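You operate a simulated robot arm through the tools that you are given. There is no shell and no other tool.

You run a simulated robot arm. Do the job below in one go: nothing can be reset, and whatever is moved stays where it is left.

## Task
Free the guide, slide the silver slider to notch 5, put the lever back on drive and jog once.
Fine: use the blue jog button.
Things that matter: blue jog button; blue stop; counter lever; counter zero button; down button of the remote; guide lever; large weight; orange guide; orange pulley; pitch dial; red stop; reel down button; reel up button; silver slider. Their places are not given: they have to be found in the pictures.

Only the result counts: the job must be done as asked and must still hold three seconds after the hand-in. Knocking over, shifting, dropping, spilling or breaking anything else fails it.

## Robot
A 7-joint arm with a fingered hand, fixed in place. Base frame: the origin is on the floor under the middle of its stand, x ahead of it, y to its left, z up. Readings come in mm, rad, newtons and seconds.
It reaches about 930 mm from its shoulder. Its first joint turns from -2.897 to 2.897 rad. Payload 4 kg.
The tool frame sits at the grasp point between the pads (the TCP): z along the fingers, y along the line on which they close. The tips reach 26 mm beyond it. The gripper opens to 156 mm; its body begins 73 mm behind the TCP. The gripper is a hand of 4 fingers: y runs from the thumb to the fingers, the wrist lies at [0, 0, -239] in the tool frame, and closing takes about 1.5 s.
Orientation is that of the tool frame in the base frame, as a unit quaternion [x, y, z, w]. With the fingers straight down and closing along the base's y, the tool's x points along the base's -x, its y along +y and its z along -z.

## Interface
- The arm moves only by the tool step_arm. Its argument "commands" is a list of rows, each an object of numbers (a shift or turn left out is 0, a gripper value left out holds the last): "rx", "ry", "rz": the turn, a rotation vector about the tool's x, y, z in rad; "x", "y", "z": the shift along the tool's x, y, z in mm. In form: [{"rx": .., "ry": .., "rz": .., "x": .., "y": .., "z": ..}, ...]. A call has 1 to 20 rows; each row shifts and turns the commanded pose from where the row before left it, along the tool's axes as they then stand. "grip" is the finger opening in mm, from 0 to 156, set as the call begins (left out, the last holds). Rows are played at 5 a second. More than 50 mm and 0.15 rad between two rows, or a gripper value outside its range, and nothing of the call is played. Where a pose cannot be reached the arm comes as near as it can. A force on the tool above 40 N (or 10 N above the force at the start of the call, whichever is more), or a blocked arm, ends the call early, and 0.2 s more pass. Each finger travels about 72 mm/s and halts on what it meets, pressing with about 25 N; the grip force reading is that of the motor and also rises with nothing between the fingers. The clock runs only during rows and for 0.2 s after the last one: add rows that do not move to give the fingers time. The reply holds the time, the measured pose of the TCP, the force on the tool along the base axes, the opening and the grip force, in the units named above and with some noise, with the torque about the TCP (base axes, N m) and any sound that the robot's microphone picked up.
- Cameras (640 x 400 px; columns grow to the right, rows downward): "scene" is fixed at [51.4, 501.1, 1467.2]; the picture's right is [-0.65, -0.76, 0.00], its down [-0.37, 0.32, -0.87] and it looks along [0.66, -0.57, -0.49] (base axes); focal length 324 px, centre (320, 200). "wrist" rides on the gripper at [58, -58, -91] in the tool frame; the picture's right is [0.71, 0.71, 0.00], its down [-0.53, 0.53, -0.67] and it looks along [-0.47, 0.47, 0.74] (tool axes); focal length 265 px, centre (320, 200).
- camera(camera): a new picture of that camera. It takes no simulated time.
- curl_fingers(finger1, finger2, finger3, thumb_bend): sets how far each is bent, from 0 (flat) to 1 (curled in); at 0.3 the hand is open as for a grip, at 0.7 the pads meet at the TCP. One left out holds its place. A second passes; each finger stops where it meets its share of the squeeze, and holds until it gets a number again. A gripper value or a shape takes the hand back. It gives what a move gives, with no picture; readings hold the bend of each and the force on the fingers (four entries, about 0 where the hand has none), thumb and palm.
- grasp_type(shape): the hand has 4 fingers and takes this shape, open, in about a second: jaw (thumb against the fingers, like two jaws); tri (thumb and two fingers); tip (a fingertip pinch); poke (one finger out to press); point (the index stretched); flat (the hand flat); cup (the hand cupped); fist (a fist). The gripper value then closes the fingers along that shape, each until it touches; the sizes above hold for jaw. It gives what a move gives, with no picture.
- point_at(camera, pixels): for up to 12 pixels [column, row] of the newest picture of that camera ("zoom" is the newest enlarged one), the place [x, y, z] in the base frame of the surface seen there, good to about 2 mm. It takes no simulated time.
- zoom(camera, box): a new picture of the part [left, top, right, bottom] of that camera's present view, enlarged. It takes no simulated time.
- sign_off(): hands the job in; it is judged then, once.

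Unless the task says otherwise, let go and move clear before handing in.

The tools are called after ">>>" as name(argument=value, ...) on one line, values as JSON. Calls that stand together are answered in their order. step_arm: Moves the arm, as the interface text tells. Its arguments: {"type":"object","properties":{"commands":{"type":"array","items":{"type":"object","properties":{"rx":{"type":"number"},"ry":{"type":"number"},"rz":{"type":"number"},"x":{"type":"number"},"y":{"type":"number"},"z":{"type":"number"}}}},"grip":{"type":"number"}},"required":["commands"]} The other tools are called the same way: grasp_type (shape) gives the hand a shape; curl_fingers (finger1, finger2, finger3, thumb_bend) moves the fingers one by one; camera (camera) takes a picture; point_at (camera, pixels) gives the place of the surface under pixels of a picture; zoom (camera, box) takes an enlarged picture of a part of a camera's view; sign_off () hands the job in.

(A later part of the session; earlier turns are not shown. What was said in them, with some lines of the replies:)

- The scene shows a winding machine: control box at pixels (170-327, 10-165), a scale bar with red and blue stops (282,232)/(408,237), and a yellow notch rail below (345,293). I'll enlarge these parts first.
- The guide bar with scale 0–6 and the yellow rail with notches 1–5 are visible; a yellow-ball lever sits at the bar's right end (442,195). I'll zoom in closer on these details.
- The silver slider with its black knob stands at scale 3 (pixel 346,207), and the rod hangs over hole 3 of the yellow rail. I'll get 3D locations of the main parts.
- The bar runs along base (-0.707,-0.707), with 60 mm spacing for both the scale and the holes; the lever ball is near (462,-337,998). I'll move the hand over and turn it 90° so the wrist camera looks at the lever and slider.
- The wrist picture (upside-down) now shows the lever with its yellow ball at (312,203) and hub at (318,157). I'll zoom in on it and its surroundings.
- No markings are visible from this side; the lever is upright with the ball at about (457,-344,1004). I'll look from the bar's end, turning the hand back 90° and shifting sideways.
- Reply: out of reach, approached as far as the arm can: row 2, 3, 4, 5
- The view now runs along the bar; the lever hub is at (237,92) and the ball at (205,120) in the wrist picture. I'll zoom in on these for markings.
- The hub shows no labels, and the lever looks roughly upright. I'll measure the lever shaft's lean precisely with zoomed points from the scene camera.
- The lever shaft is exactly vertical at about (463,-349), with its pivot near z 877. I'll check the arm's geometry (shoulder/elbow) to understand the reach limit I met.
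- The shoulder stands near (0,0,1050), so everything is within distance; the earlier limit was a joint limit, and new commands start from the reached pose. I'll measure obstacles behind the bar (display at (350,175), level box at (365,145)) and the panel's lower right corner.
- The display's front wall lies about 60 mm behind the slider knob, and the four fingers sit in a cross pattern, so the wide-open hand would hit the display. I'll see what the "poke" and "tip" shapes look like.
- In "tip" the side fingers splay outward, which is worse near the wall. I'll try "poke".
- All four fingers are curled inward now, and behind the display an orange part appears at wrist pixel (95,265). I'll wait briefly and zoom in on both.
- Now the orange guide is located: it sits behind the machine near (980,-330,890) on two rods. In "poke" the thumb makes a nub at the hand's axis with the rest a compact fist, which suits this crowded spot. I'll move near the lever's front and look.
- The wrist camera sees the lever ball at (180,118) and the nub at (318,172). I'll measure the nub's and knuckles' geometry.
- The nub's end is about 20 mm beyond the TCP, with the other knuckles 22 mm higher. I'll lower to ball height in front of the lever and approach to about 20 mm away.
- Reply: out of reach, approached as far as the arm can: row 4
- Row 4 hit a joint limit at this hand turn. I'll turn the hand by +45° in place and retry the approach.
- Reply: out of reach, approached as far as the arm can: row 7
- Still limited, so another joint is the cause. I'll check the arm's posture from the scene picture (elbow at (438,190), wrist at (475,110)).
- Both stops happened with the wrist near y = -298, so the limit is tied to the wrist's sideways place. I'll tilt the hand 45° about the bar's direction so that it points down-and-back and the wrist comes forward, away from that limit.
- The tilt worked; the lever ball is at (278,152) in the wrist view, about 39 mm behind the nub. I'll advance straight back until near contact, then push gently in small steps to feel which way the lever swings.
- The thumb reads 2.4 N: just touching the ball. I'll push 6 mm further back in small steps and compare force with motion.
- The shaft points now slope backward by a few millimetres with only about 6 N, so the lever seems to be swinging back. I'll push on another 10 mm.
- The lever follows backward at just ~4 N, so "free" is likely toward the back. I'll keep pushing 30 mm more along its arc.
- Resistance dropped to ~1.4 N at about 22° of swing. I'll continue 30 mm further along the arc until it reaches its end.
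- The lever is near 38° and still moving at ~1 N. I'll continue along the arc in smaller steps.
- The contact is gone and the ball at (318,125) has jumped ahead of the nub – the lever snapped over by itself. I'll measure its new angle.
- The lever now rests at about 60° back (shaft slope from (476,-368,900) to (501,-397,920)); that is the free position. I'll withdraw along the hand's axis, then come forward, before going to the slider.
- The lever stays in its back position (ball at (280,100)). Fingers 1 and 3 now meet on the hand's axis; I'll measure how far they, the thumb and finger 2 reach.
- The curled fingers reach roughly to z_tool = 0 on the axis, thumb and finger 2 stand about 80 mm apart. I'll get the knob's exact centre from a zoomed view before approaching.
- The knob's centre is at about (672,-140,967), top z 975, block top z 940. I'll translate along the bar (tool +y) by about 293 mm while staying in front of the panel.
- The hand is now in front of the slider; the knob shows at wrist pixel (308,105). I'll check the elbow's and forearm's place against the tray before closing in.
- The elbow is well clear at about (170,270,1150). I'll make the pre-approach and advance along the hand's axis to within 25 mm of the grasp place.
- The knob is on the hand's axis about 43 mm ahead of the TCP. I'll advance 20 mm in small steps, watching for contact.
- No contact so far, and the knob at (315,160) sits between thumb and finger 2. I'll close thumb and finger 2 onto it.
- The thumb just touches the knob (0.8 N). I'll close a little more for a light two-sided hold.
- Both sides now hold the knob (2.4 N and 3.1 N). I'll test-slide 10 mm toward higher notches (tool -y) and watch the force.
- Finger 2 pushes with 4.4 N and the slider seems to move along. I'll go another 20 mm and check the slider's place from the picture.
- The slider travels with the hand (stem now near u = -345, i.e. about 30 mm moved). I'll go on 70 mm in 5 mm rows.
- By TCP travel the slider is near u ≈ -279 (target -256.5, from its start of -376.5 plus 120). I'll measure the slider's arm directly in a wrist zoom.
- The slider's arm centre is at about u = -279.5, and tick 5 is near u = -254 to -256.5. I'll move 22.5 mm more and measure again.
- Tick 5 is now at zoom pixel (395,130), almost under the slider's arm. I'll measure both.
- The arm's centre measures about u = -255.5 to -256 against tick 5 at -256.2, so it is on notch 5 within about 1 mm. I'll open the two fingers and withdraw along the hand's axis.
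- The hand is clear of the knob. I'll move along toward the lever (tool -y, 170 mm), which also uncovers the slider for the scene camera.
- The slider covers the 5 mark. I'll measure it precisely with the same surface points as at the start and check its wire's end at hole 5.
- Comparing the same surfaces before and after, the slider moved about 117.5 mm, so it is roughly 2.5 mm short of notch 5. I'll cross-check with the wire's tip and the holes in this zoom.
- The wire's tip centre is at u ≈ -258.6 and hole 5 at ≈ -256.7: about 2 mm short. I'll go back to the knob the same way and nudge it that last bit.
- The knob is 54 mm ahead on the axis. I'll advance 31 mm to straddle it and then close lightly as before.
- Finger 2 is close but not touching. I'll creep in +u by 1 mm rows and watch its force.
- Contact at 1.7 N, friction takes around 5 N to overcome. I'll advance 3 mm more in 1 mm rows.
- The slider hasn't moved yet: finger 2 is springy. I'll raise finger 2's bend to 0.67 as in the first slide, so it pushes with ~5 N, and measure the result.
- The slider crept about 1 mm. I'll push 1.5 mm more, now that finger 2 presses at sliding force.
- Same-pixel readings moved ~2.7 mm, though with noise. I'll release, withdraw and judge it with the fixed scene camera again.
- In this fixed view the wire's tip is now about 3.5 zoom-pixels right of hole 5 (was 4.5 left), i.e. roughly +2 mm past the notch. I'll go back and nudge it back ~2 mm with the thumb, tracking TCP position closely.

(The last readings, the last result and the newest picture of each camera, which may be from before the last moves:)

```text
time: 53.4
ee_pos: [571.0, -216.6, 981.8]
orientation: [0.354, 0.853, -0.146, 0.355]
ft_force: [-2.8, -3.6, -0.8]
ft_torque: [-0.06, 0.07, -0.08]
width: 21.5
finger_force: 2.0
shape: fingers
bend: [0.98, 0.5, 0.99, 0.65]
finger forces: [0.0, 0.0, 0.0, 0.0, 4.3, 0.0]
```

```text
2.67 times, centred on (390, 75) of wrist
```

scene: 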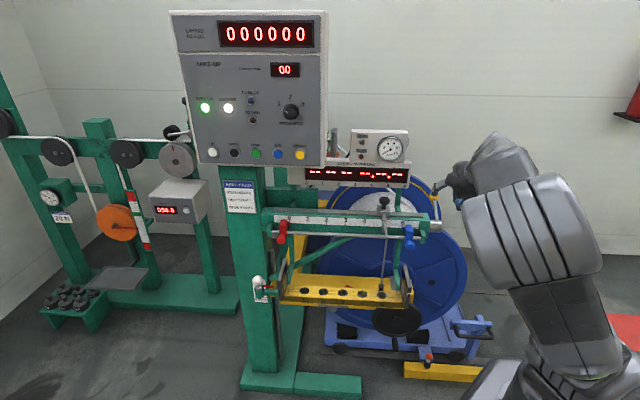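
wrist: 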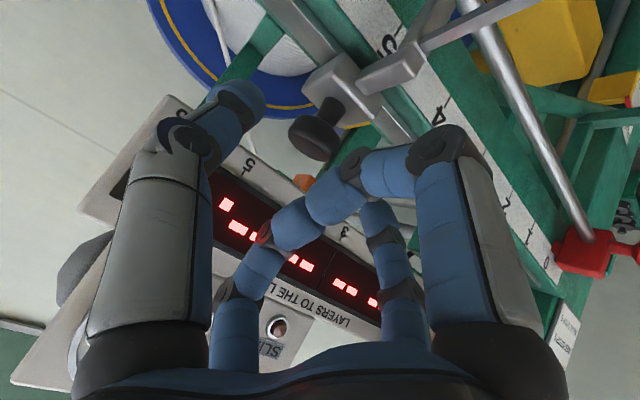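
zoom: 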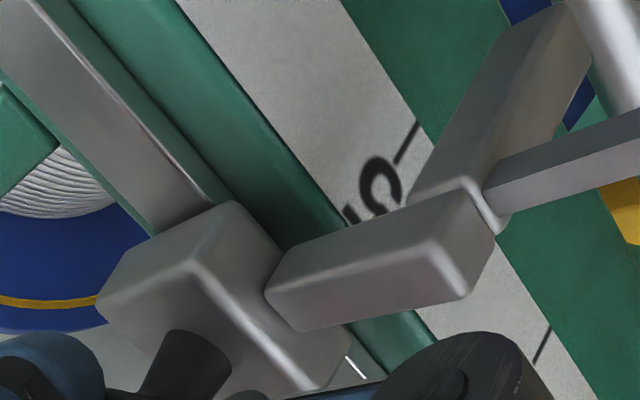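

The thumb presses with 4.3 N, right at the friction level. I'll move 2 mm toward -u and compare tick 5's shift against the slider's arm in the picture.

>>> step_arm(commands=[{"y": 0.7}, {"y": 0.7}, {"y": 0.6}, {}])

>>> zoom(camera="wrist", box=[290, 0, 490, 150])

```text
time: 54.4
ee_pos: [572.9, -215.6, 983.8]
orientation: [0.355, 0.853, -0.146, 0.354]
ft_force: [-3.9, -2.3, -2.2]
ft_torque: [0.0, 0.03, -0.07]
width: 22.1
finger_force: 1.4
shape: fingers
bend: [0.98, 0.5, 0.99, 0.64]
finger forces: [0.0, 0.0, 0.0, 0.0, 3.6, 0.1]
```

```text
2.67 times, centred on (390, 75) of wrist
```

zoom: 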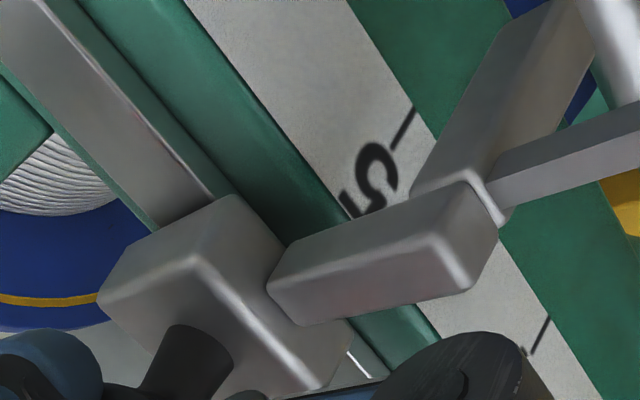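

Tick 5 shifted about 2–3 mm relative to the slider's arm. I'll release, withdraw and check in the fixed view.

>>> curl_fingers(thumb_bend=0.5)

>>> step_arm(commands=[{"z": -10}, {"z": -20}, {"z": -40}, {"z": -40}, {"y": -42}, {"y": -42}, {"y": -42}, {"y": -43}])

>>> zoom(camera="scene", box=[355, 190, 405, 235])

>>> zoom(camera="scene", box=[320, 250, 430, 320])

>>> camera(camera="wrist")

```text
time: 55.4
ee_pos: [572.8, -214.4, 983.8]
orientation: [0.355, 0.852, -0.147, 0.355]
ft_force: [0.4, -0.6, -0.1]
ft_torque: [-0.02, 0.02, -0.01]
width: 43.0
finger_force: 0.0
shape: fingers
bend: [0.98, 0.5, 0.99, 0.5]
finger forces: [0.0, 0.0, 0.0, 0.0, 0.0, 0.1]
```

```text
time: 57.2
ee_pos: [395.5, -279.5, 1064.0]
orientation: [0.354, 0.853, -0.146, 0.353]
ft_force: [-1.1, 0.3, 0.0]
ft_torque: [-0.04, 0.03, -0.01]
width: 43.2
finger_force: 0.1
shape: fingers
bend: [0.98, 0.5, 0.99, 0.5]
finger forces: [0.0, 0.0, 0.1, 0.0, 0.0, 0.0]
```

```text
8.89 times, centred on (380, 212) of scene
```

zoom: 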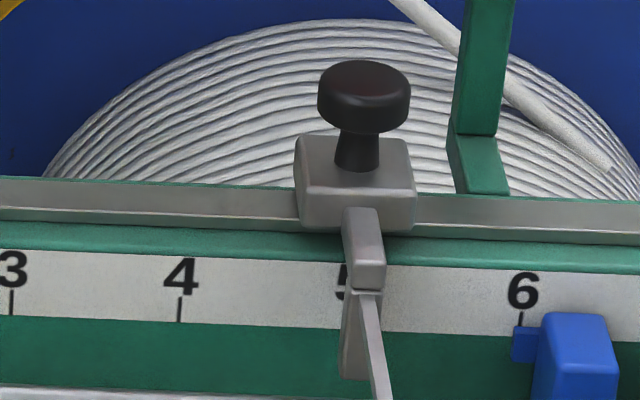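

```text
5.71 times, centred on (375, 285) of scene
```

zoom: 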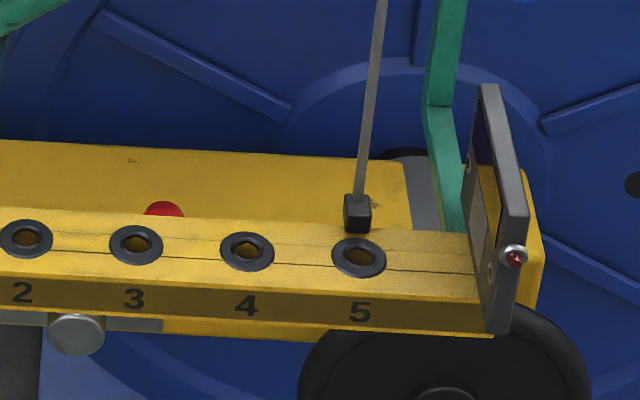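

```text
taken
```

wrist: 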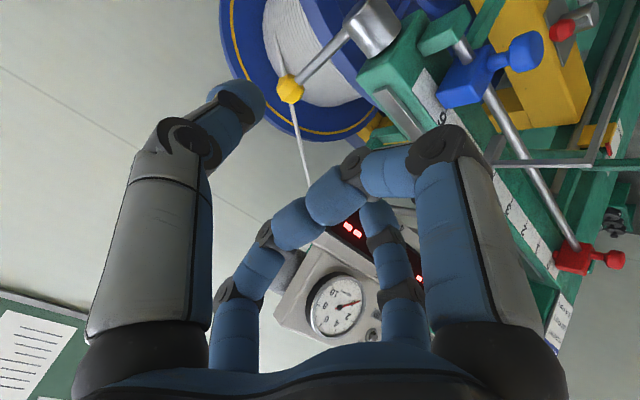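

The tip is now within about 0.6 mm of hole 5 – good. Next the lever: ball at (290,88) in the wrist view. I'll check where the cable (305,160), reel flange and display end lie relative to the ball before pinching it.

>>> point_at(camera="wrist", pixels=[[290, 88], [310, 70], [330, 52], [350, 35], [303, 160], [297, 125], [285, 50], [235, 60], [330, 130], [375, 125], [345, 225], [300, 285]])

>>> zoom(camera="wrist", box=[220, 0, 420, 150])

>>> zoom(camera="scene", box=[390, 160, 470, 240])

>>> point_at(camera="zoom", pixels=[[150, 30], [150, 100], [145, 180], [100, 180], [60, 150], [360, 280], [355, 220], [300, 200]])

```text
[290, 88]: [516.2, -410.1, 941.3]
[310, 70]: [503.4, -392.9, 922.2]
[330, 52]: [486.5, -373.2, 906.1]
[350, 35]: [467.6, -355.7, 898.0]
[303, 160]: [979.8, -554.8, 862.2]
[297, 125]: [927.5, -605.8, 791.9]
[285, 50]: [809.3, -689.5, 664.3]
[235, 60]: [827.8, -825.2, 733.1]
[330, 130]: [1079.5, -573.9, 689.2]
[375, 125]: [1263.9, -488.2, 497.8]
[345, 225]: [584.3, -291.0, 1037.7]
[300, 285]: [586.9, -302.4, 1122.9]
```

```text
2.67 times, centred on (320, 75) of wrist
```

zoom: 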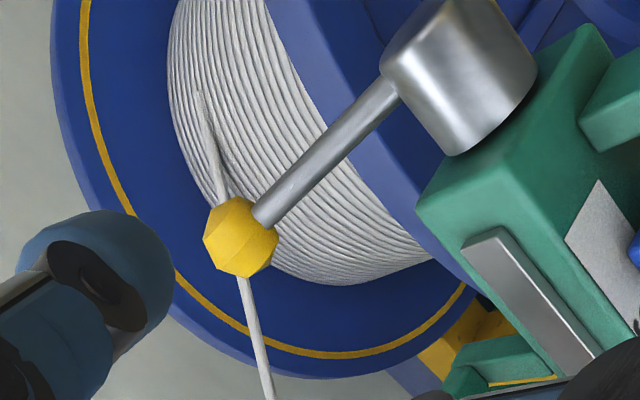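

```text
5.00 times, centred on (430, 200) of scene
```

zoom: 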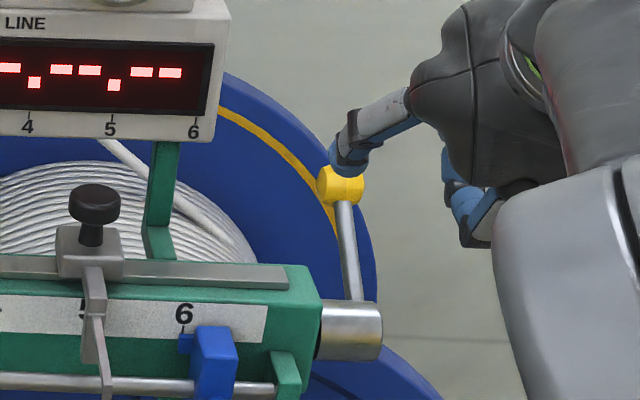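

```text
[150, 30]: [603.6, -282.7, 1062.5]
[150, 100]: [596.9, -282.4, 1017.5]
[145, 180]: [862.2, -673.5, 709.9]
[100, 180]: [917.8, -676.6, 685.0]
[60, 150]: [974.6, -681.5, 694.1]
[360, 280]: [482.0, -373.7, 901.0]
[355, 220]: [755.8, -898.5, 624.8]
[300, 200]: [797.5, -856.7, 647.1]
```

The cable and reel are far behind (x > 750), and the ball centre works out to about u = -79, v = -670, z = 934 with an arm length of 110 mm. I'll narrow thumb and finger 2 a bit and move to a pre-grasp point 60 mm short of the ball.

>>> curl_fingers(finger2=0.56, thumb_bend=0.56)

>>> step_arm(commands=[{"x": -11.5, "y": -0.6, "z": 37.5}, {"x": -11.5, "y": -0.6, "z": 37.5}, {"x": -11.5, "y": -0.6, "z": 37.5}, {"x": -11.5, "y": -0.6, "z": 37.5}])

>>> camera(camera="wrist")

>>> zoom(camera="scene", box=[390, 140, 510, 240])

```text
time: 58.2
ee_pos: [396.1, -279.9, 1063.6]
orientation: [0.354, 0.853, -0.146, 0.354]
ft_force: [1.2, -0.3, 0.8]
ft_torque: [0.02, 0.0, 0.01]
width: 33.7
finger_force: 0.0
shape: fingers
bend: [0.98, 0.56, 0.99, 0.56]
finger forces: [0.1, 0.1, 0.0, 0.0, 0.1, 0.1]
```

```text
time: 59.2
ee_pos: [495.2, -381.2, 991.3]
orientation: [0.354, 0.853, -0.146, 0.355]
ft_force: [-0.7, 0.9, 0.0]
ft_torque: [0.02, 0.04, -0.02]
width: 33.7
finger_force: 0.0
shape: fingers
bend: [0.98, 0.56, 0.99, 0.56]
finger forces: [0.1, 0.0, 0.0, 0.0, 0.1, 0.0]
```

```text
taken
```

wrist: 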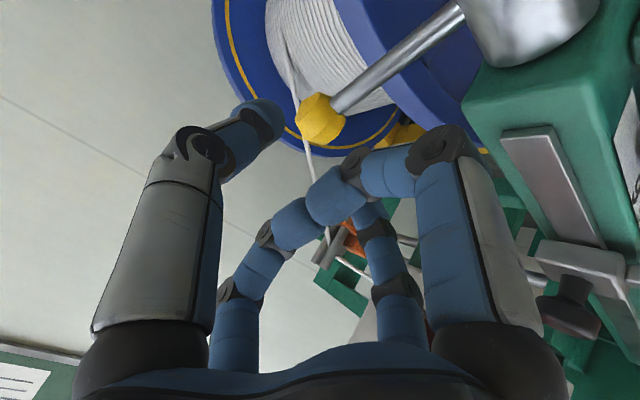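

```text
4.00 times, centred on (450, 190) of scene
```

zoom: 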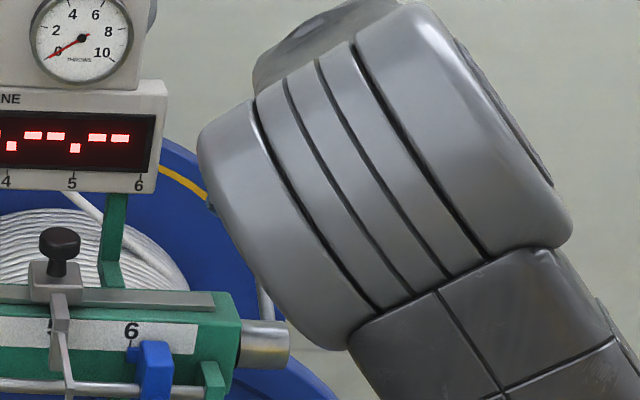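

I'm at the pre-grasp place with the ball at (320,118) between thumb (255,125) and the curled fingers. I'll refine the ball's centre from here.

>>> point_at(camera="wrist", pixels=[[320, 118], [312, 115], [328, 125], [360, 90], [400, 60], [430, 35], [270, 120], [255, 125], [375, 210], [345, 170]])

```text
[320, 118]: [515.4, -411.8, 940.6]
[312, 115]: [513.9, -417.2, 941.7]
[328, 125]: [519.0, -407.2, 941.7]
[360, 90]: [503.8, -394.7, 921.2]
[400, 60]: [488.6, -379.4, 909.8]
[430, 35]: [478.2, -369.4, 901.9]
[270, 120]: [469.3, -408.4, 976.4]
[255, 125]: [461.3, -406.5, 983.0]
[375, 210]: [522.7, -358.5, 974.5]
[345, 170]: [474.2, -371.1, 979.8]
```

The ball centre (529,-418,933) is 77 mm ahead along the axis and slightly to +x. I'll advance so the ball sits between the fingertips, in small steps.

>>> step_arm(commands=[{"x": 2, "y": -0.8, "z": 15}, {"x": 2, "y": -0.8, "z": 15}, {"x": 1.7, "y": -0.6, "z": 12}, {"z": 6}, {"z": 5}])

>>> camera(camera="wrist")

```text
time: 60.4
ee_pos: [515.4, -405.3, 946.3]
orientation: [0.354, 0.853, -0.145, 0.355]
ft_force: [0.1, -0.5, -0.6]
ft_torque: [0.05, -0.01, 0.0]
width: 33.6
finger_force: 0.0
shape: fingers
bend: [0.98, 0.56, 0.99, 0.56]
finger forces: [0.1, 0.0, 0.0, 0.1, 0.0, 0.0]
```

```text
taken
```

wrist: 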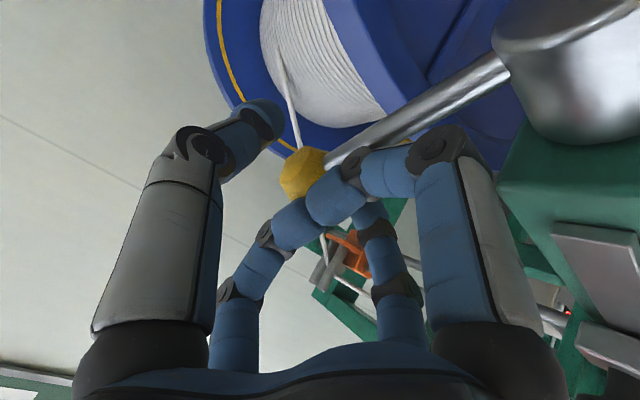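

The ball at (303,172) sits slightly off the expected pixel (315,177). I'll measure it once more for centring before closing.

>>> point_at(camera="wrist", pixels=[[300, 172], [292, 178], [310, 165], [290, 165], [318, 175], [350, 150], [400, 125], [265, 120], [255, 135], [340, 195]])

>>> zoom(camera="wrist", box=[220, 90, 420, 240])

```text
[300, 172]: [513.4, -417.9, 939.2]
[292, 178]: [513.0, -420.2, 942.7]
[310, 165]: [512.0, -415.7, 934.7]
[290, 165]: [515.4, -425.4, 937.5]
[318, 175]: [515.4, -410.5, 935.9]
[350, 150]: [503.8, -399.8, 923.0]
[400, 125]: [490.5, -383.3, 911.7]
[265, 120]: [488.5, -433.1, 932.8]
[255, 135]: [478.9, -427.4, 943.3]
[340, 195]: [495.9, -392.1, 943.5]
```

```text
2.67 times, centred on (320, 165) of wrist
```

zoom: 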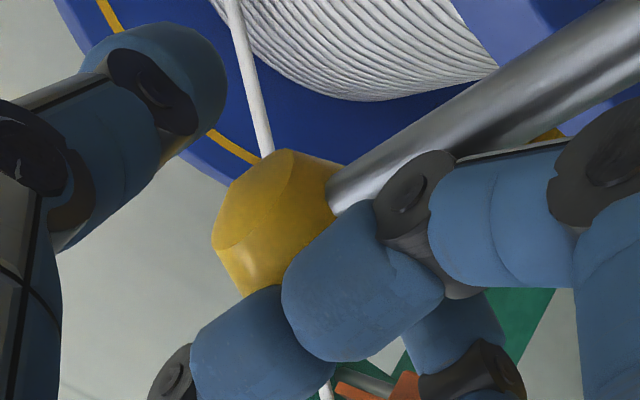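

The ball is at about (-8,-4,+24) in the tool frame. I'll centre on it (x -6, y -3), then close thumb and finger 2.

>>> step_arm(commands=[{"x": -3, "y": -1.5}, {"x": -3, "y": -1.5}])

>>> curl_fingers(finger2=0.66, thumb_bend=0.66)

>>> zoom(camera="wrist", box=[220, 90, 420, 240])

```text
time: 61.0
ee_pos: [518.0, -409.4, 949.8]
orientation: [0.354, 0.853, -0.147, 0.355]
ft_force: [0.6, -0.3, -0.2]
ft_torque: [0.01, -0.02, 0.0]
width: 33.6
finger_force: 0.0
shape: fingers
bend: [0.98, 0.56, 0.99, 0.56]
finger forces: [0.0, 0.0, 0.0, 0.1, 0.0, 0.0]
```

```text
time: 62.0
ee_pos: [517.0, -408.4, 950.5]
orientation: [0.355, 0.852, -0.147, 0.355]
ft_force: [0.9, -0.7, -0.8]
ft_torque: [-0.02, 0.01, -0.01]
width: 23.2
finger_force: 4.6
shape: fingers
bend: [0.98, 0.61, 0.99, 0.63]
finger forces: [0.0, 4.1, 0.0, 0.1, 4.3, 0.1]
```

```text
2.67 times, centred on (320, 165) of wrist
```

zoom: 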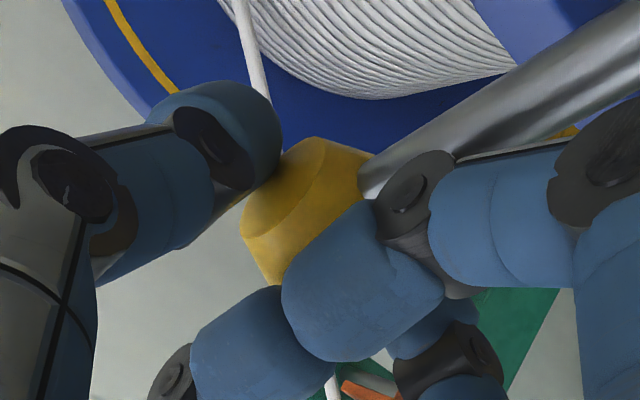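

Thumb and finger 2 hold the ball at ~4 N each. I'll squeeze more firmly for the pull.

>>> curl_fingers(finger2=0.76, thumb_bend=0.78)

>>> zoom(camera="wrist", box=[220, 90, 420, 240])

```text
time: 63.0
ee_pos: [516.3, -409.8, 950.6]
orientation: [0.354, 0.853, -0.146, 0.355]
ft_force: [-7.9, -9.5, -0.9]
ft_torque: [-0.13, 0.07, -0.14]
width: 20.7
finger_force: 13.2
shape: fingers
bend: [0.98, 0.61, 0.99, 0.66]
finger forces: [0.1, 7.4, 0.1, 0.1, 20.3, 0.1]
```

```text
2.67 times, centred on (320, 165) of wrist
```

zoom: 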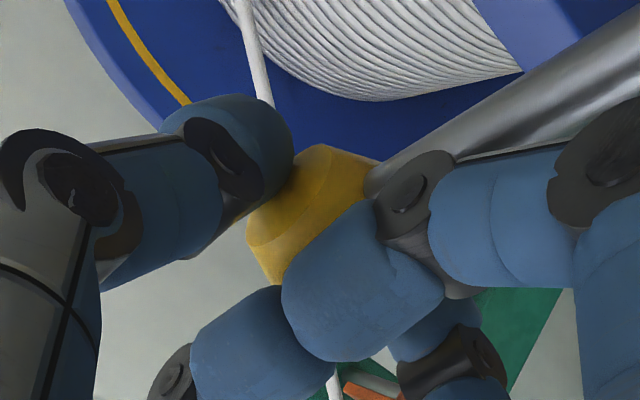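

The thumb presses with 20 N against 7 N from finger 2, so it's unbalanced. I'll balance the squeeze a bit.

>>> curl_fingers(finger2=0.78, thumb_bend=0.71)

```text
time: 64.0
ee_pos: [516.7, -410.0, 950.8]
orientation: [0.353, 0.853, -0.145, 0.355]
ft_force: [-2.1, -1.7, 1.4]
ft_torque: [-0.08, 0.04, -0.08]
width: 23.2
finger_force: 9.8
shape: fingers
bend: [0.98, 0.62, 0.99, 0.64]
finger forces: [0.0, 8.4, 0.0, 0.1, 11.8, 0.0]
```

The squeeze is now 8–12 N per side. I'll pull the ball up along its arc from 60° to 40° in small rows and watch the forces.

>>> step_arm(commands=[{"x": -1.1, "z": -6.2}, {"x": -1.1, "z": -6.2}, {"x": -1.1, "z": -6.2}, {"z": -6.3}, {"z": -6.3}, {"z": -6.3}])

>>> camera(camera="wrist")

```text
time: 65.4
ee_pos: [501.3, -392.7, 979.4]
orientation: [0.354, 0.853, -0.147, 0.354]
ft_force: [-3.0, -0.2, -4.6]
ft_torque: [0.02, 0.04, -0.06]
width: 22.8
finger_force: 9.3
shape: fingers
bend: [0.98, 0.62, 0.99, 0.64]
finger forces: [0.1, 8.5, 0.0, 0.0, 10.1, 0.0]
```

```text
taken
```

wrist: 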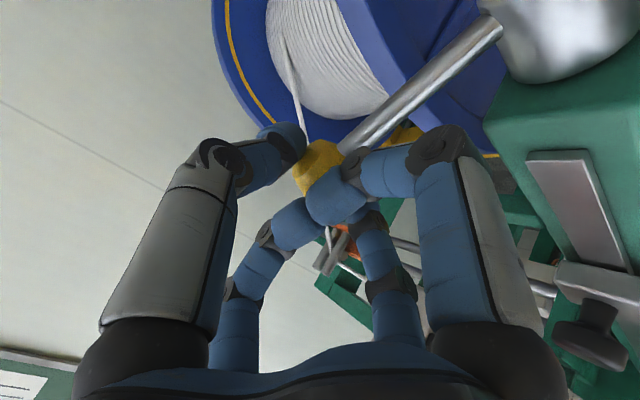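

The ball stays in the grip and the lever rises with it (force ~5 N). I'll continue from 40° to 20°.

>>> step_arm(commands=[{"x": 1.1, "z": -6.2}, {"x": 1.1, "z": -6.2}, {"x": 1.1, "z": -6.2}, {"x": 2.1, "z": -5.9}, {"x": 2.1, "z": -5.9}, {"x": 2.1, "z": -5.9}])

>>> camera(camera="wrist")

```text
time: 66.8
ee_pos: [477.6, -370.2, 998.9]
orientation: [0.355, 0.853, -0.147, 0.354]
ft_force: [0.0, -2.0, 0.7]
ft_torque: [-0.09, -0.03, 0.0]
width: 22.8
finger_force: 9.8
shape: fingers
bend: [0.98, 0.62, 0.99, 0.64]
finger forces: [0.0, 8.8, 0.1, 0.0, 10.3, 0.0]
```

```text
taken
```

wrist: 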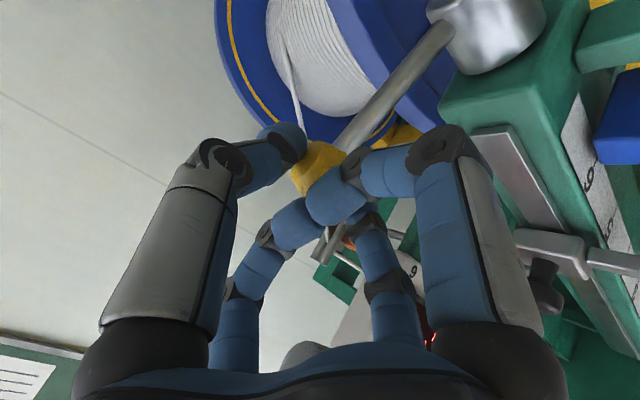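

Still well held at about 20°. I'll bring it on to upright (20° to 0°).

>>> step_arm(commands=[{"x": 3.1, "z": -5.4}, {"x": 3.1, "z": -5.4}, {"x": 3.1, "z": -5.4}, {"x": 4.1, "z": -4.8}, {"x": 4.1, "z": -4.8}, {"x": 4.1, "z": -4.8}])

>>> camera(camera="wrist")

>>> point_at(camera="wrist", pixels=[[350, 130], [370, 95], [385, 70], [400, 45], [360, 110]])

```text
time: 68.2
ee_pos: [450.5, -343.4, 1004.7]
orientation: [0.354, 0.853, -0.147, 0.354]
ft_force: [-2.1, -2.7, 4.3]
ft_torque: [-0.13, -0.06, -0.01]
width: 22.6
finger_force: 9.9
shape: fingers
bend: [0.98, 0.62, 0.99, 0.64]
finger forces: [0.1, 8.6, 0.0, 0.0, 12.0, 0.0]
```

```text
taken
```

wrist: 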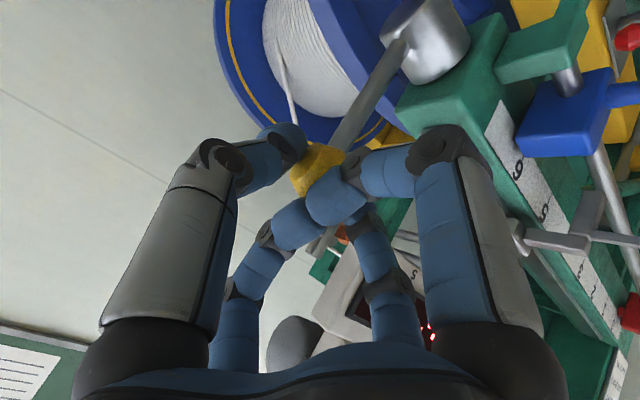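

```text
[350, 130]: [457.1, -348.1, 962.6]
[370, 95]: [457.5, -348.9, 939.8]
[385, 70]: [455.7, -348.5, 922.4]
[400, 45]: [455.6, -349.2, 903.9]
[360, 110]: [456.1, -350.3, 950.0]
```

The shaft points all lie at about (456.5,-348.8) from z 904 to 963: the lever is upright again on drive. I'll nudge 3 mm forward to feel that it's seated at its stop.

>>> step_arm(commands=[{"x": 1.1, "z": -1.1}, {"x": 1.0, "z": -1.0}])

>>> point_at(camera="wrist", pixels=[[350, 130], [370, 95], [385, 70], [400, 45], [360, 110]])

```text
time: 68.8
ee_pos: [449.4, -341.8, 1004.9]
orientation: [0.354, 0.853, -0.146, 0.355]
ft_force: [0.3, -3.0, 2.2]
ft_torque: [-0.12, -0.1, 0.01]
width: 22.8
finger_force: 9.7
shape: fingers
bend: [0.98, 0.62, 0.99, 0.64]
finger forces: [0.0, 9.2, 0.0, 0.1, 10.6, 0.1]
```

```text
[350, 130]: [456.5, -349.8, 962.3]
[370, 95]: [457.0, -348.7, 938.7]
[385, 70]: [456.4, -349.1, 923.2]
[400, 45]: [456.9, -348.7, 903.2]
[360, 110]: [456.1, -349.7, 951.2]
```

The lever stays upright while a slight resisting force builds, so it's seated on drive. I'll open and retreat along the hand's axis.

>>> curl_fingers(finger2=0.5, thumb_bend=0.5)

>>> step_arm(commands=[{"z": -10}, {"z": -20}, {"z": -35}, {"z": -35}])

>>> camera(camera="wrist")

>>> camera(camera="scene")

```text
time: 69.8
ee_pos: [449.6, -340.7, 1004.5]
orientation: [0.355, 0.853, -0.147, 0.354]
ft_force: [-0.9, -0.6, 0.3]
ft_torque: [-0.03, -0.05, -0.02]
width: 43.1
finger_force: 0.1
shape: fingers
bend: [0.98, 0.5, 0.99, 0.5]
finger forces: [0.0, 0.1, 0.0, 0.0, 0.0, 0.1]
```

```text
time: 70.8
ee_pos: [397.3, -291.2, 1078.5]
orientation: [0.355, 0.852, -0.147, 0.355]
ft_force: [-0.4, 0.2, 0.5]
ft_torque: [-0.01, -0.02, 0.0]
width: 42.9
finger_force: 0.0
shape: fingers
bend: [0.98, 0.5, 0.99, 0.5]
finger forces: [0.1, 0.0, 0.0, 0.0, 0.0, 0.0]
```

```text
taken
```

wrist: 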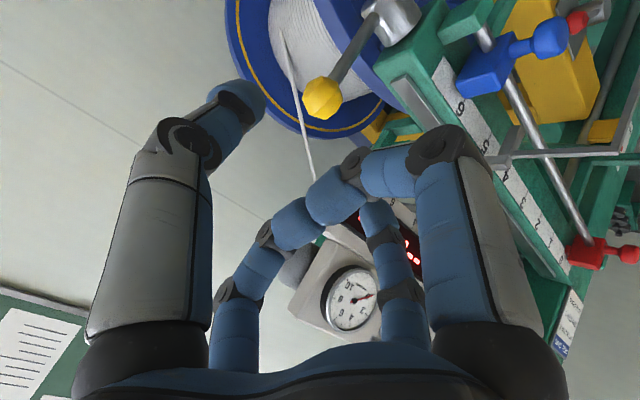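

```text
taken
```

scene: 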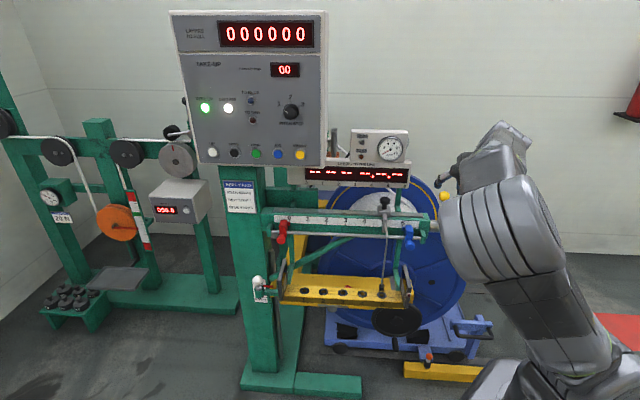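

The lever is upright at (322,98) in the wrist view. I'll verify its shaft and the slider, and locate the JOG button exactly.

>>> point_at(camera="wrist", pixels=[[322, 98], [340, 70], [350, 55], [362, 38]])

>>> zoom(camera="scene", box=[320, 250, 430, 320])

>>> zoom(camera="scene", box=[190, 120, 330, 180])

```text
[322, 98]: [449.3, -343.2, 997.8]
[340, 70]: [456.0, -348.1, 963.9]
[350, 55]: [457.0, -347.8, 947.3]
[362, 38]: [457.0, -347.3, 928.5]
```

```text
5.71 times, centred on (375, 285) of scene
```

zoom: 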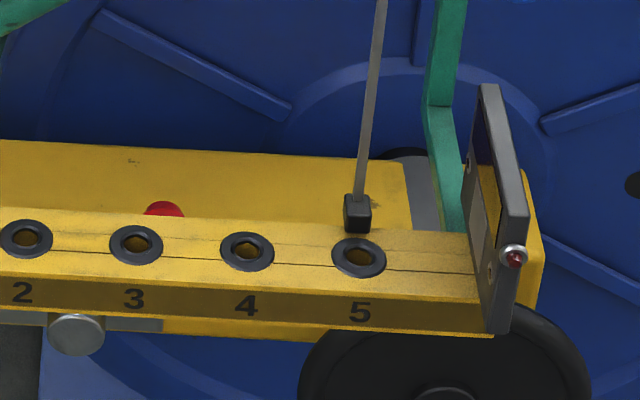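

```text
4.57 times, centred on (260, 150) of scene
```

zoom: 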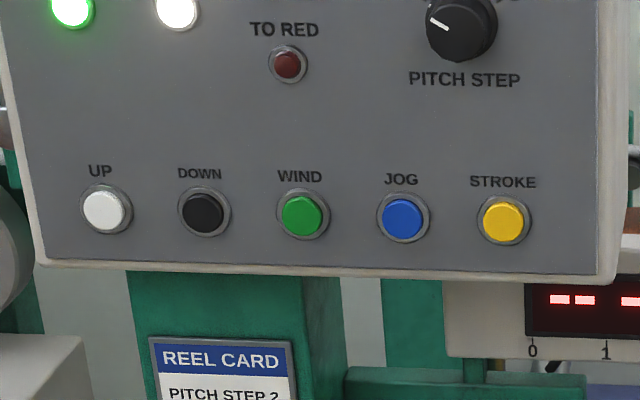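

>>> point_at(camera="zoom", pixels=[[402, 219], [392, 219], [412, 219], [402, 210], [402, 228], [425, 200], [380, 200], [440, 219], [360, 219], [402, 255], [503, 222], [302, 217]])

>>> point_at(camera="scene", pixels=[[250, 30], [250, 130], [200, 130], [310, 130], [310, 60], [190, 40]])

```text
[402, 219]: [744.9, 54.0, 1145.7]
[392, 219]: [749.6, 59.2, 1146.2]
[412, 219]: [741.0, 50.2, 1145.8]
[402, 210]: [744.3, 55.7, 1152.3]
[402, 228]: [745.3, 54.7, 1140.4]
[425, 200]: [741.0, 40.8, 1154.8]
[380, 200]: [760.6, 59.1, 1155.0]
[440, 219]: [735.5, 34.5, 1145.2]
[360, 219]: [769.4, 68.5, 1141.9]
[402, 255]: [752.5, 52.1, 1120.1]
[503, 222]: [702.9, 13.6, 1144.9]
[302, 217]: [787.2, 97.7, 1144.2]
```

```text
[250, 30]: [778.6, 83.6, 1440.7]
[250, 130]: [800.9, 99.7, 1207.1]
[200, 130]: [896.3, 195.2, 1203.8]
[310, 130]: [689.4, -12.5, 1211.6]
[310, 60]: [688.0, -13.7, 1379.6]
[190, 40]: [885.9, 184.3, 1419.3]
```

JOG's cap centre is at (745,54.5,1146), 7 mm proud of the vertical panel at v = -496, with neighbours 59 mm away. The slider stands unchanged at 5 and the lever is vertical. I'll take the poke shape, come forward, and travel along the panel front toward the button.

>>> grasp_type(shape="poke")

>>> step_arm(commands=[{"x": 30.7, "z": -30.7}, {"x": 30.7, "z": -30.7}, {"x": -4.4, "y": 44.8, "z": -4.4}, {"x": -4.4, "y": 44.8, "z": -4.4}, {"x": -4.4, "y": 44.8, "z": -4.4}, {"x": -4.4, "y": 44.8, "z": -4.4}, {"x": -4.4, "y": 44.8, "z": -4.4}, {"x": -4.4, "y": 44.8, "z": -4.4}])

>>> camera(camera="scene")

```text
time: 71.7
ee_pos: [399.2, -291.6, 1077.8]
orientation: [0.354, 0.853, -0.146, 0.354]
ft_force: [0.8, 0.0, 0.1]
ft_torque: [-0.01, -0.01, 0.02]
width: 0.2
finger_force: 0.1
shape: poke
bend: [1.0, 1.0, 1.0, 0.91]
finger forces: [0.1, 0.0, 0.0, 0.0, 0.0, 0.0]
```

```text
time: 73.5
ee_pos: [526.0, -40.8, 1115.7]
orientation: [0.354, 0.853, -0.145, 0.354]
ft_force: [1.2, 0.3, 0.7]
ft_torque: [-0.02, -0.01, -0.01]
width: 0.0
finger_force: 0.0
shape: poke
bend: [1.0, 1.0, 1.0, 0.91]
finger forces: [0.1, 0.1, 0.0, 0.0, 0.0, 0.0]
```

```text
taken
```

scene: 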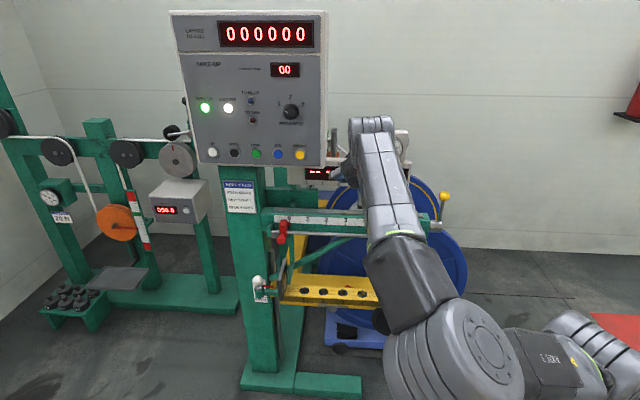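

The arm is clear at u = -343, v = -401. I'll continue along the panel front and then turn the hand level to face the button.

>>> step_arm(commands=[{"x": -4.4, "y": 45, "z": -4.4}, {"x": -4.4, "y": 45, "z": -4.4}, {"x": -4.4, "y": 45, "z": -4.4}, {"x": -4.4, "y": 45, "z": -4.4}, {"x": -4.4, "y": 45, "z": -4.4}])

>>> step_arm(commands=[{"ry": -0.131}, {"ry": -0.131}, {"ry": -0.131}, {"ry": -0.131}, {"ry": -0.131}, {"ry": -0.131}])

>>> camera(camera="scene")

>>> camera(camera="wrist")

```text
time: 74.7
ee_pos: [682.9, 121.0, 1141.1]
orientation: [0.355, 0.854, -0.146, 0.353]
ft_force: [0.2, 2.0, 0.7]
ft_torque: [-0.03, -0.01, -0.04]
width: 0.2
finger_force: 0.0
shape: poke
bend: [1.0, 1.0, 1.0, 0.91]
finger forces: [0.0, 0.0, 0.1, 0.1, 0.0, 0.0]
```

```text
time: 76.1
ee_pos: [687.3, 115.9, 1152.9]
orientation: [0.271, 0.655, -0.269, 0.652]
ft_force: [0.4, 0.1, 0.0]
ft_torque: [-0.02, 0.02, 0.0]
width: 0.0
finger_force: 0.0
shape: poke
bend: [1.0, 1.0, 1.0, 0.91]
finger forces: [0.0, 0.0, 0.0, 0.0, 0.0, 0.0]
out of reach, approached as far as the arm can: row 6
```

```text
taken
```

scene: 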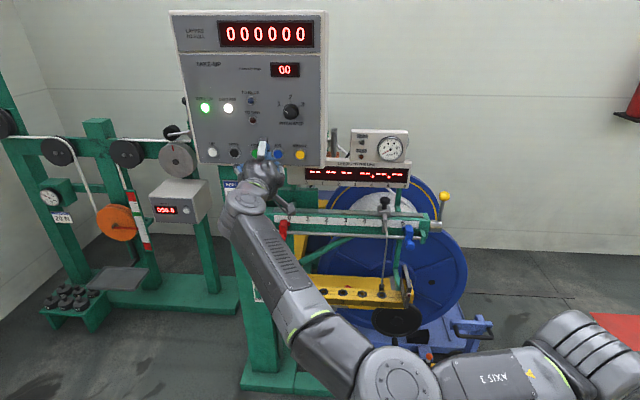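

```text
taken
```

wrist: 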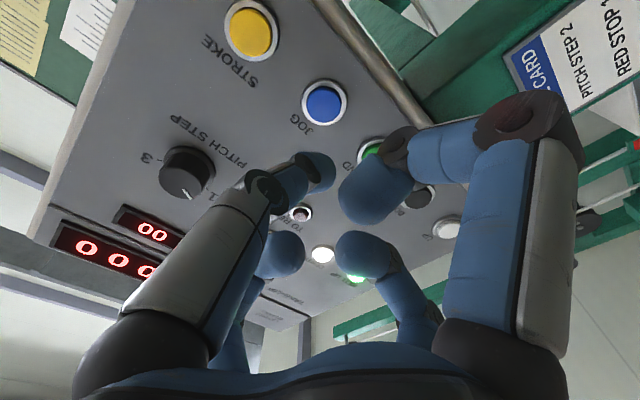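

The hand is level now (tool z = (0.708,-0.706,0)) at u ≈ -568; JOG appears at wrist pixel (325,103). I'll confirm button and nub positions from the wrist camera.

>>> point_at(camera="wrist", pixels=[[325, 103], [318, 98], [332, 108], [345, 125], [305, 85], [318, 156], [330, 162], [332, 180], [312, 190], [305, 165], [350, 190], [300, 130]])

>>> step_arm(commands=[{}])

```text
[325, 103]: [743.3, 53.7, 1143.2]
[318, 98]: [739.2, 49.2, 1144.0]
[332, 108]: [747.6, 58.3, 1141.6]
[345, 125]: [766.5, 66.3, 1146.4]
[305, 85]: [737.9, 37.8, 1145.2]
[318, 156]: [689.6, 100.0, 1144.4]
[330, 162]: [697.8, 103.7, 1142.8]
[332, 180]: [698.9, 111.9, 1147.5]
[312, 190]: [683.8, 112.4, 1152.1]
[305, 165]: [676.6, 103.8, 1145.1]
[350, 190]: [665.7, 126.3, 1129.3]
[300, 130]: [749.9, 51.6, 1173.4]
```

```text
time: 76.5
ee_pos: [688.0, 117.1, 1153.8]
orientation: [0.271, 0.655, -0.269, 0.652]
ft_force: [-0.1, -0.1, 0.6]
ft_torque: [-0.03, 0.02, -0.03]
width: 0.0
finger_force: 0.1
shape: poke
bend: [1.0, 1.0, 1.0, 0.91]
finger forces: [0.0, 0.0, 0.0, 0.1, 0.0, 0.0]
```

Nub and button agree sideways (u -565.1 vs -564.7); the nub is 7 mm too high and about 61 mm short. I'll lower and advance 50 mm.

>>> step_arm(commands=[{"x": 2.3, "z": 15}, {"x": 2.3, "z": 15}, {"x": 2.4, "z": 12}, {"z": 8}])

>>> camera(camera="wrist")

>>> zoom(camera="scene", box=[190, 110, 350, 220])

```text
time: 77.5
ee_pos: [723.4, 79.2, 1147.2]
orientation: [0.272, 0.652, -0.271, 0.654]
ft_force: [-0.9, -0.2, 0.6]
ft_torque: [0.0, 0.02, 0.0]
width: 0.1
finger_force: 0.1
shape: poke
bend: [1.0, 1.0, 1.0, 0.91]
finger forces: [0.1, 0.0, 0.0, 0.0, 0.0, 0.0]
```

```text
taken
```

wrist: 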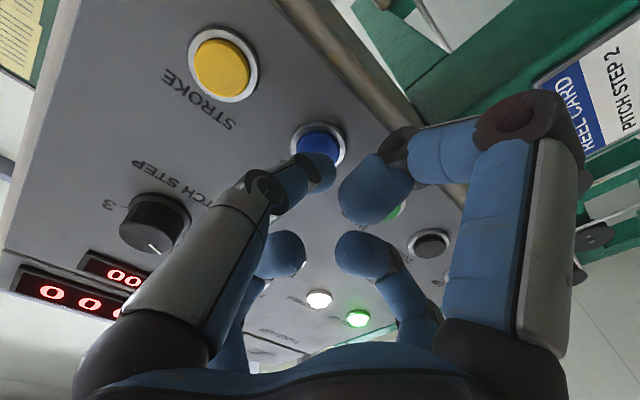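

```text
3.64 times, centred on (270, 165) of scene
```

zoom: 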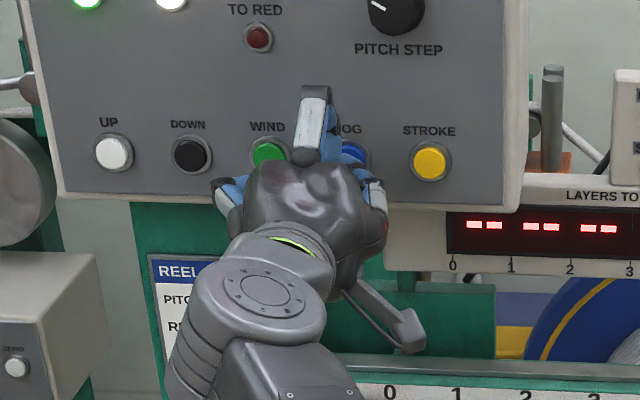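

The nub stands about 10 mm before the blue JOG cap, with the other fingers well back. I'll make one short press: advance 15 mm in total and pull straight back in the same call.

>>> step_arm(commands=[{"z": 5}, {"z": 4}, {"z": 2}, {"z": 2}, {"z": 2}, {"z": -10}, {"z": -20}])

>>> camera(camera="scene")

>>> zoom(camera="scene", box=[160, 0, 340, 170])

```text
time: 79.1
ee_pos: [712.7, 92.1, 1147.0]
orientation: [0.271, 0.653, -0.271, 0.653]
ft_force: [-0.2, 0.3, 1.0]
ft_torque: [-0.02, -0.03, 0.02]
width: 0.1
finger_force: 0.1
shape: poke
bend: [1.0, 1.0, 1.0, 0.91]
finger forces: [0.0, 0.0, 0.0, 0.1, 0.0, 0.0]
heard: click
```

```text
taken
```

scene: 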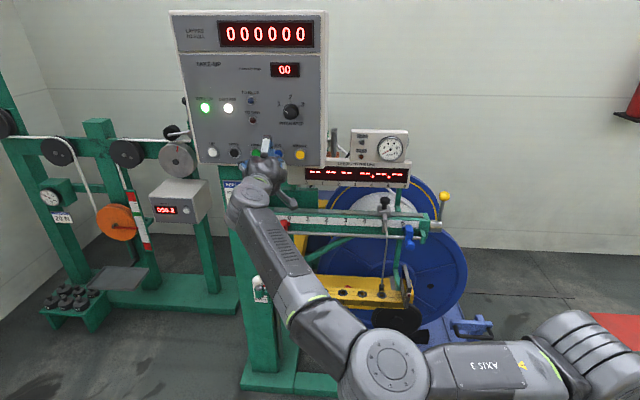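

```text
2.35 times, centred on (250, 85) of scene
```

zoom: 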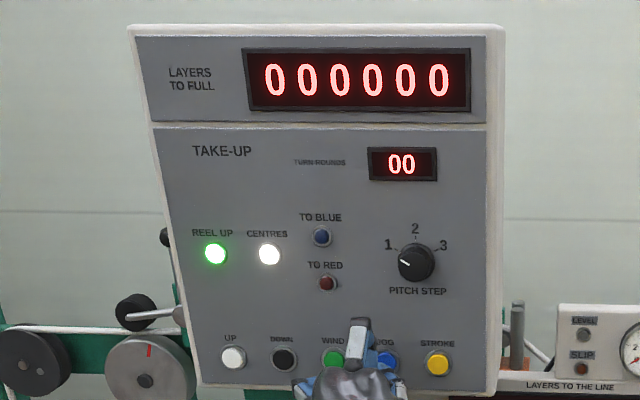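

A click was heard, and the counter at scene (166,210) seems to have changed. I'll zoom in on it, the slider and the display to confirm the jog happened once.

>>> zoom(camera="scene", box=[140, 180, 220, 230])

>>> zoom(camera="scene", box=[320, 250, 430, 320])

>>> zoom(camera="scene", box=[300, 120, 460, 240])

```text
8.00 times, centred on (180, 205) of scene
```

zoom: 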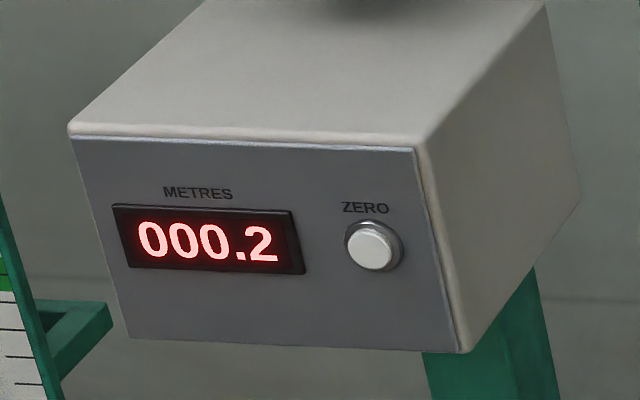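

```text
5.71 times, centred on (375, 285) of scene
```

zoom: 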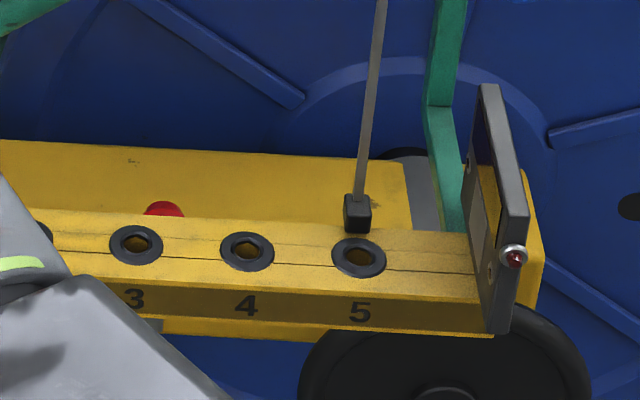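

```text
3.33 times, centred on (380, 180) of scene
```

zoom: 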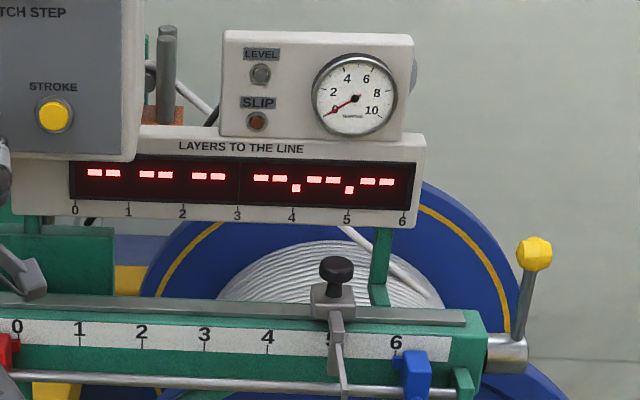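

The metre counter went from 000.0 to 000.2, the slider still stands at 5 and the lever is upright: one jog done. I'll withdraw the hand well clear and take a last look.

>>> step_arm(commands=[{"z": -35}, {"z": -40}, {"z": -40}, {}, {}, {}, {}, {}])

>>> camera(camera="scene")

>>> zoom(camera="scene", box=[300, 160, 460, 320])

>>> zoom(camera="scene", box=[140, 180, 220, 230])

```text
time: 80.9
ee_pos: [638.1, 167.0, 1174.7]
orientation: [0.272, 0.656, -0.269, 0.651]
ft_force: [1.5, -0.5, -0.1]
ft_torque: [0.02, 0.03, 0.03]
width: 0.0
finger_force: 0.1
shape: poke
bend: [1.0, 1.0, 1.0, 0.91]
finger forces: [0.0, 0.0, 0.0, 0.0, 0.0, 0.1]
out of reach, approached as far as the arm can: row 1, 2, 3
```

```text
taken
```

scene: 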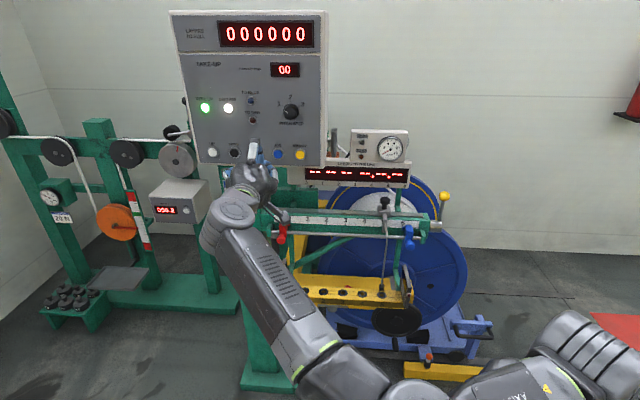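

```text
2.50 times, centred on (380, 240) of scene
```

zoom: 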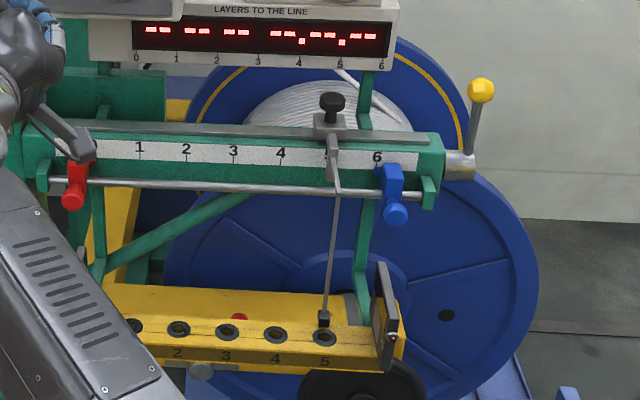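

```text
8.00 times, centred on (180, 205) of scene
```

zoom: 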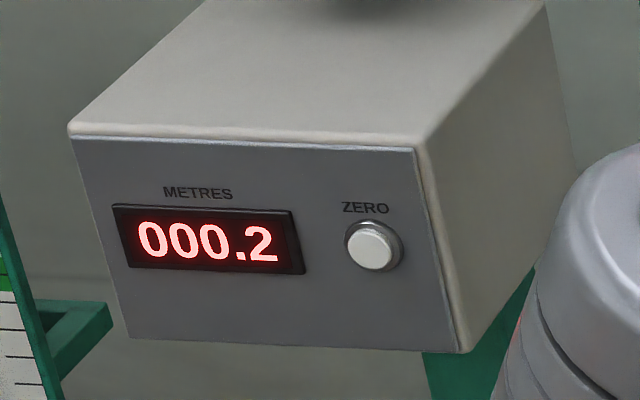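

Everything holds: lever upright on drive, slider and wire tip at 5, counter steady at 000.2, red and blue stops unmoved, and the hand is about 160 mm clear of the panel with no contact forces. I'm handing the job in.

>>> sign_off()

```text
The job is handed in.
```

The job is done and handed in; no verdict came back with the hand-in. In the last pictures everything held.

- **Guide freed:** I swung the guide lever (yellow ball) back from upright. It snapped over about 60° back and stayed there. It carries no labels, so I took "free" from that movement and from the slider moving afterwards.
- **Slider:** The silver slider went from notch 3 to notch 5. It took three passes; the last check put its tip about 0.6 mm from the centre of hole 5.
- **Drive:** The lever is upright again, as it was at the start. It pushed back slightly when I nudged it, so I took it as seated.
- **Jog:** I pressed the blue jog button once. A click was heard, the metre counter went from 000.0 to 000.2 and stayed there, and the slider did not move.

The red and blue stops looked unmoved, and I touched nothing else. The hand ended about 160 mm clear of the panel.
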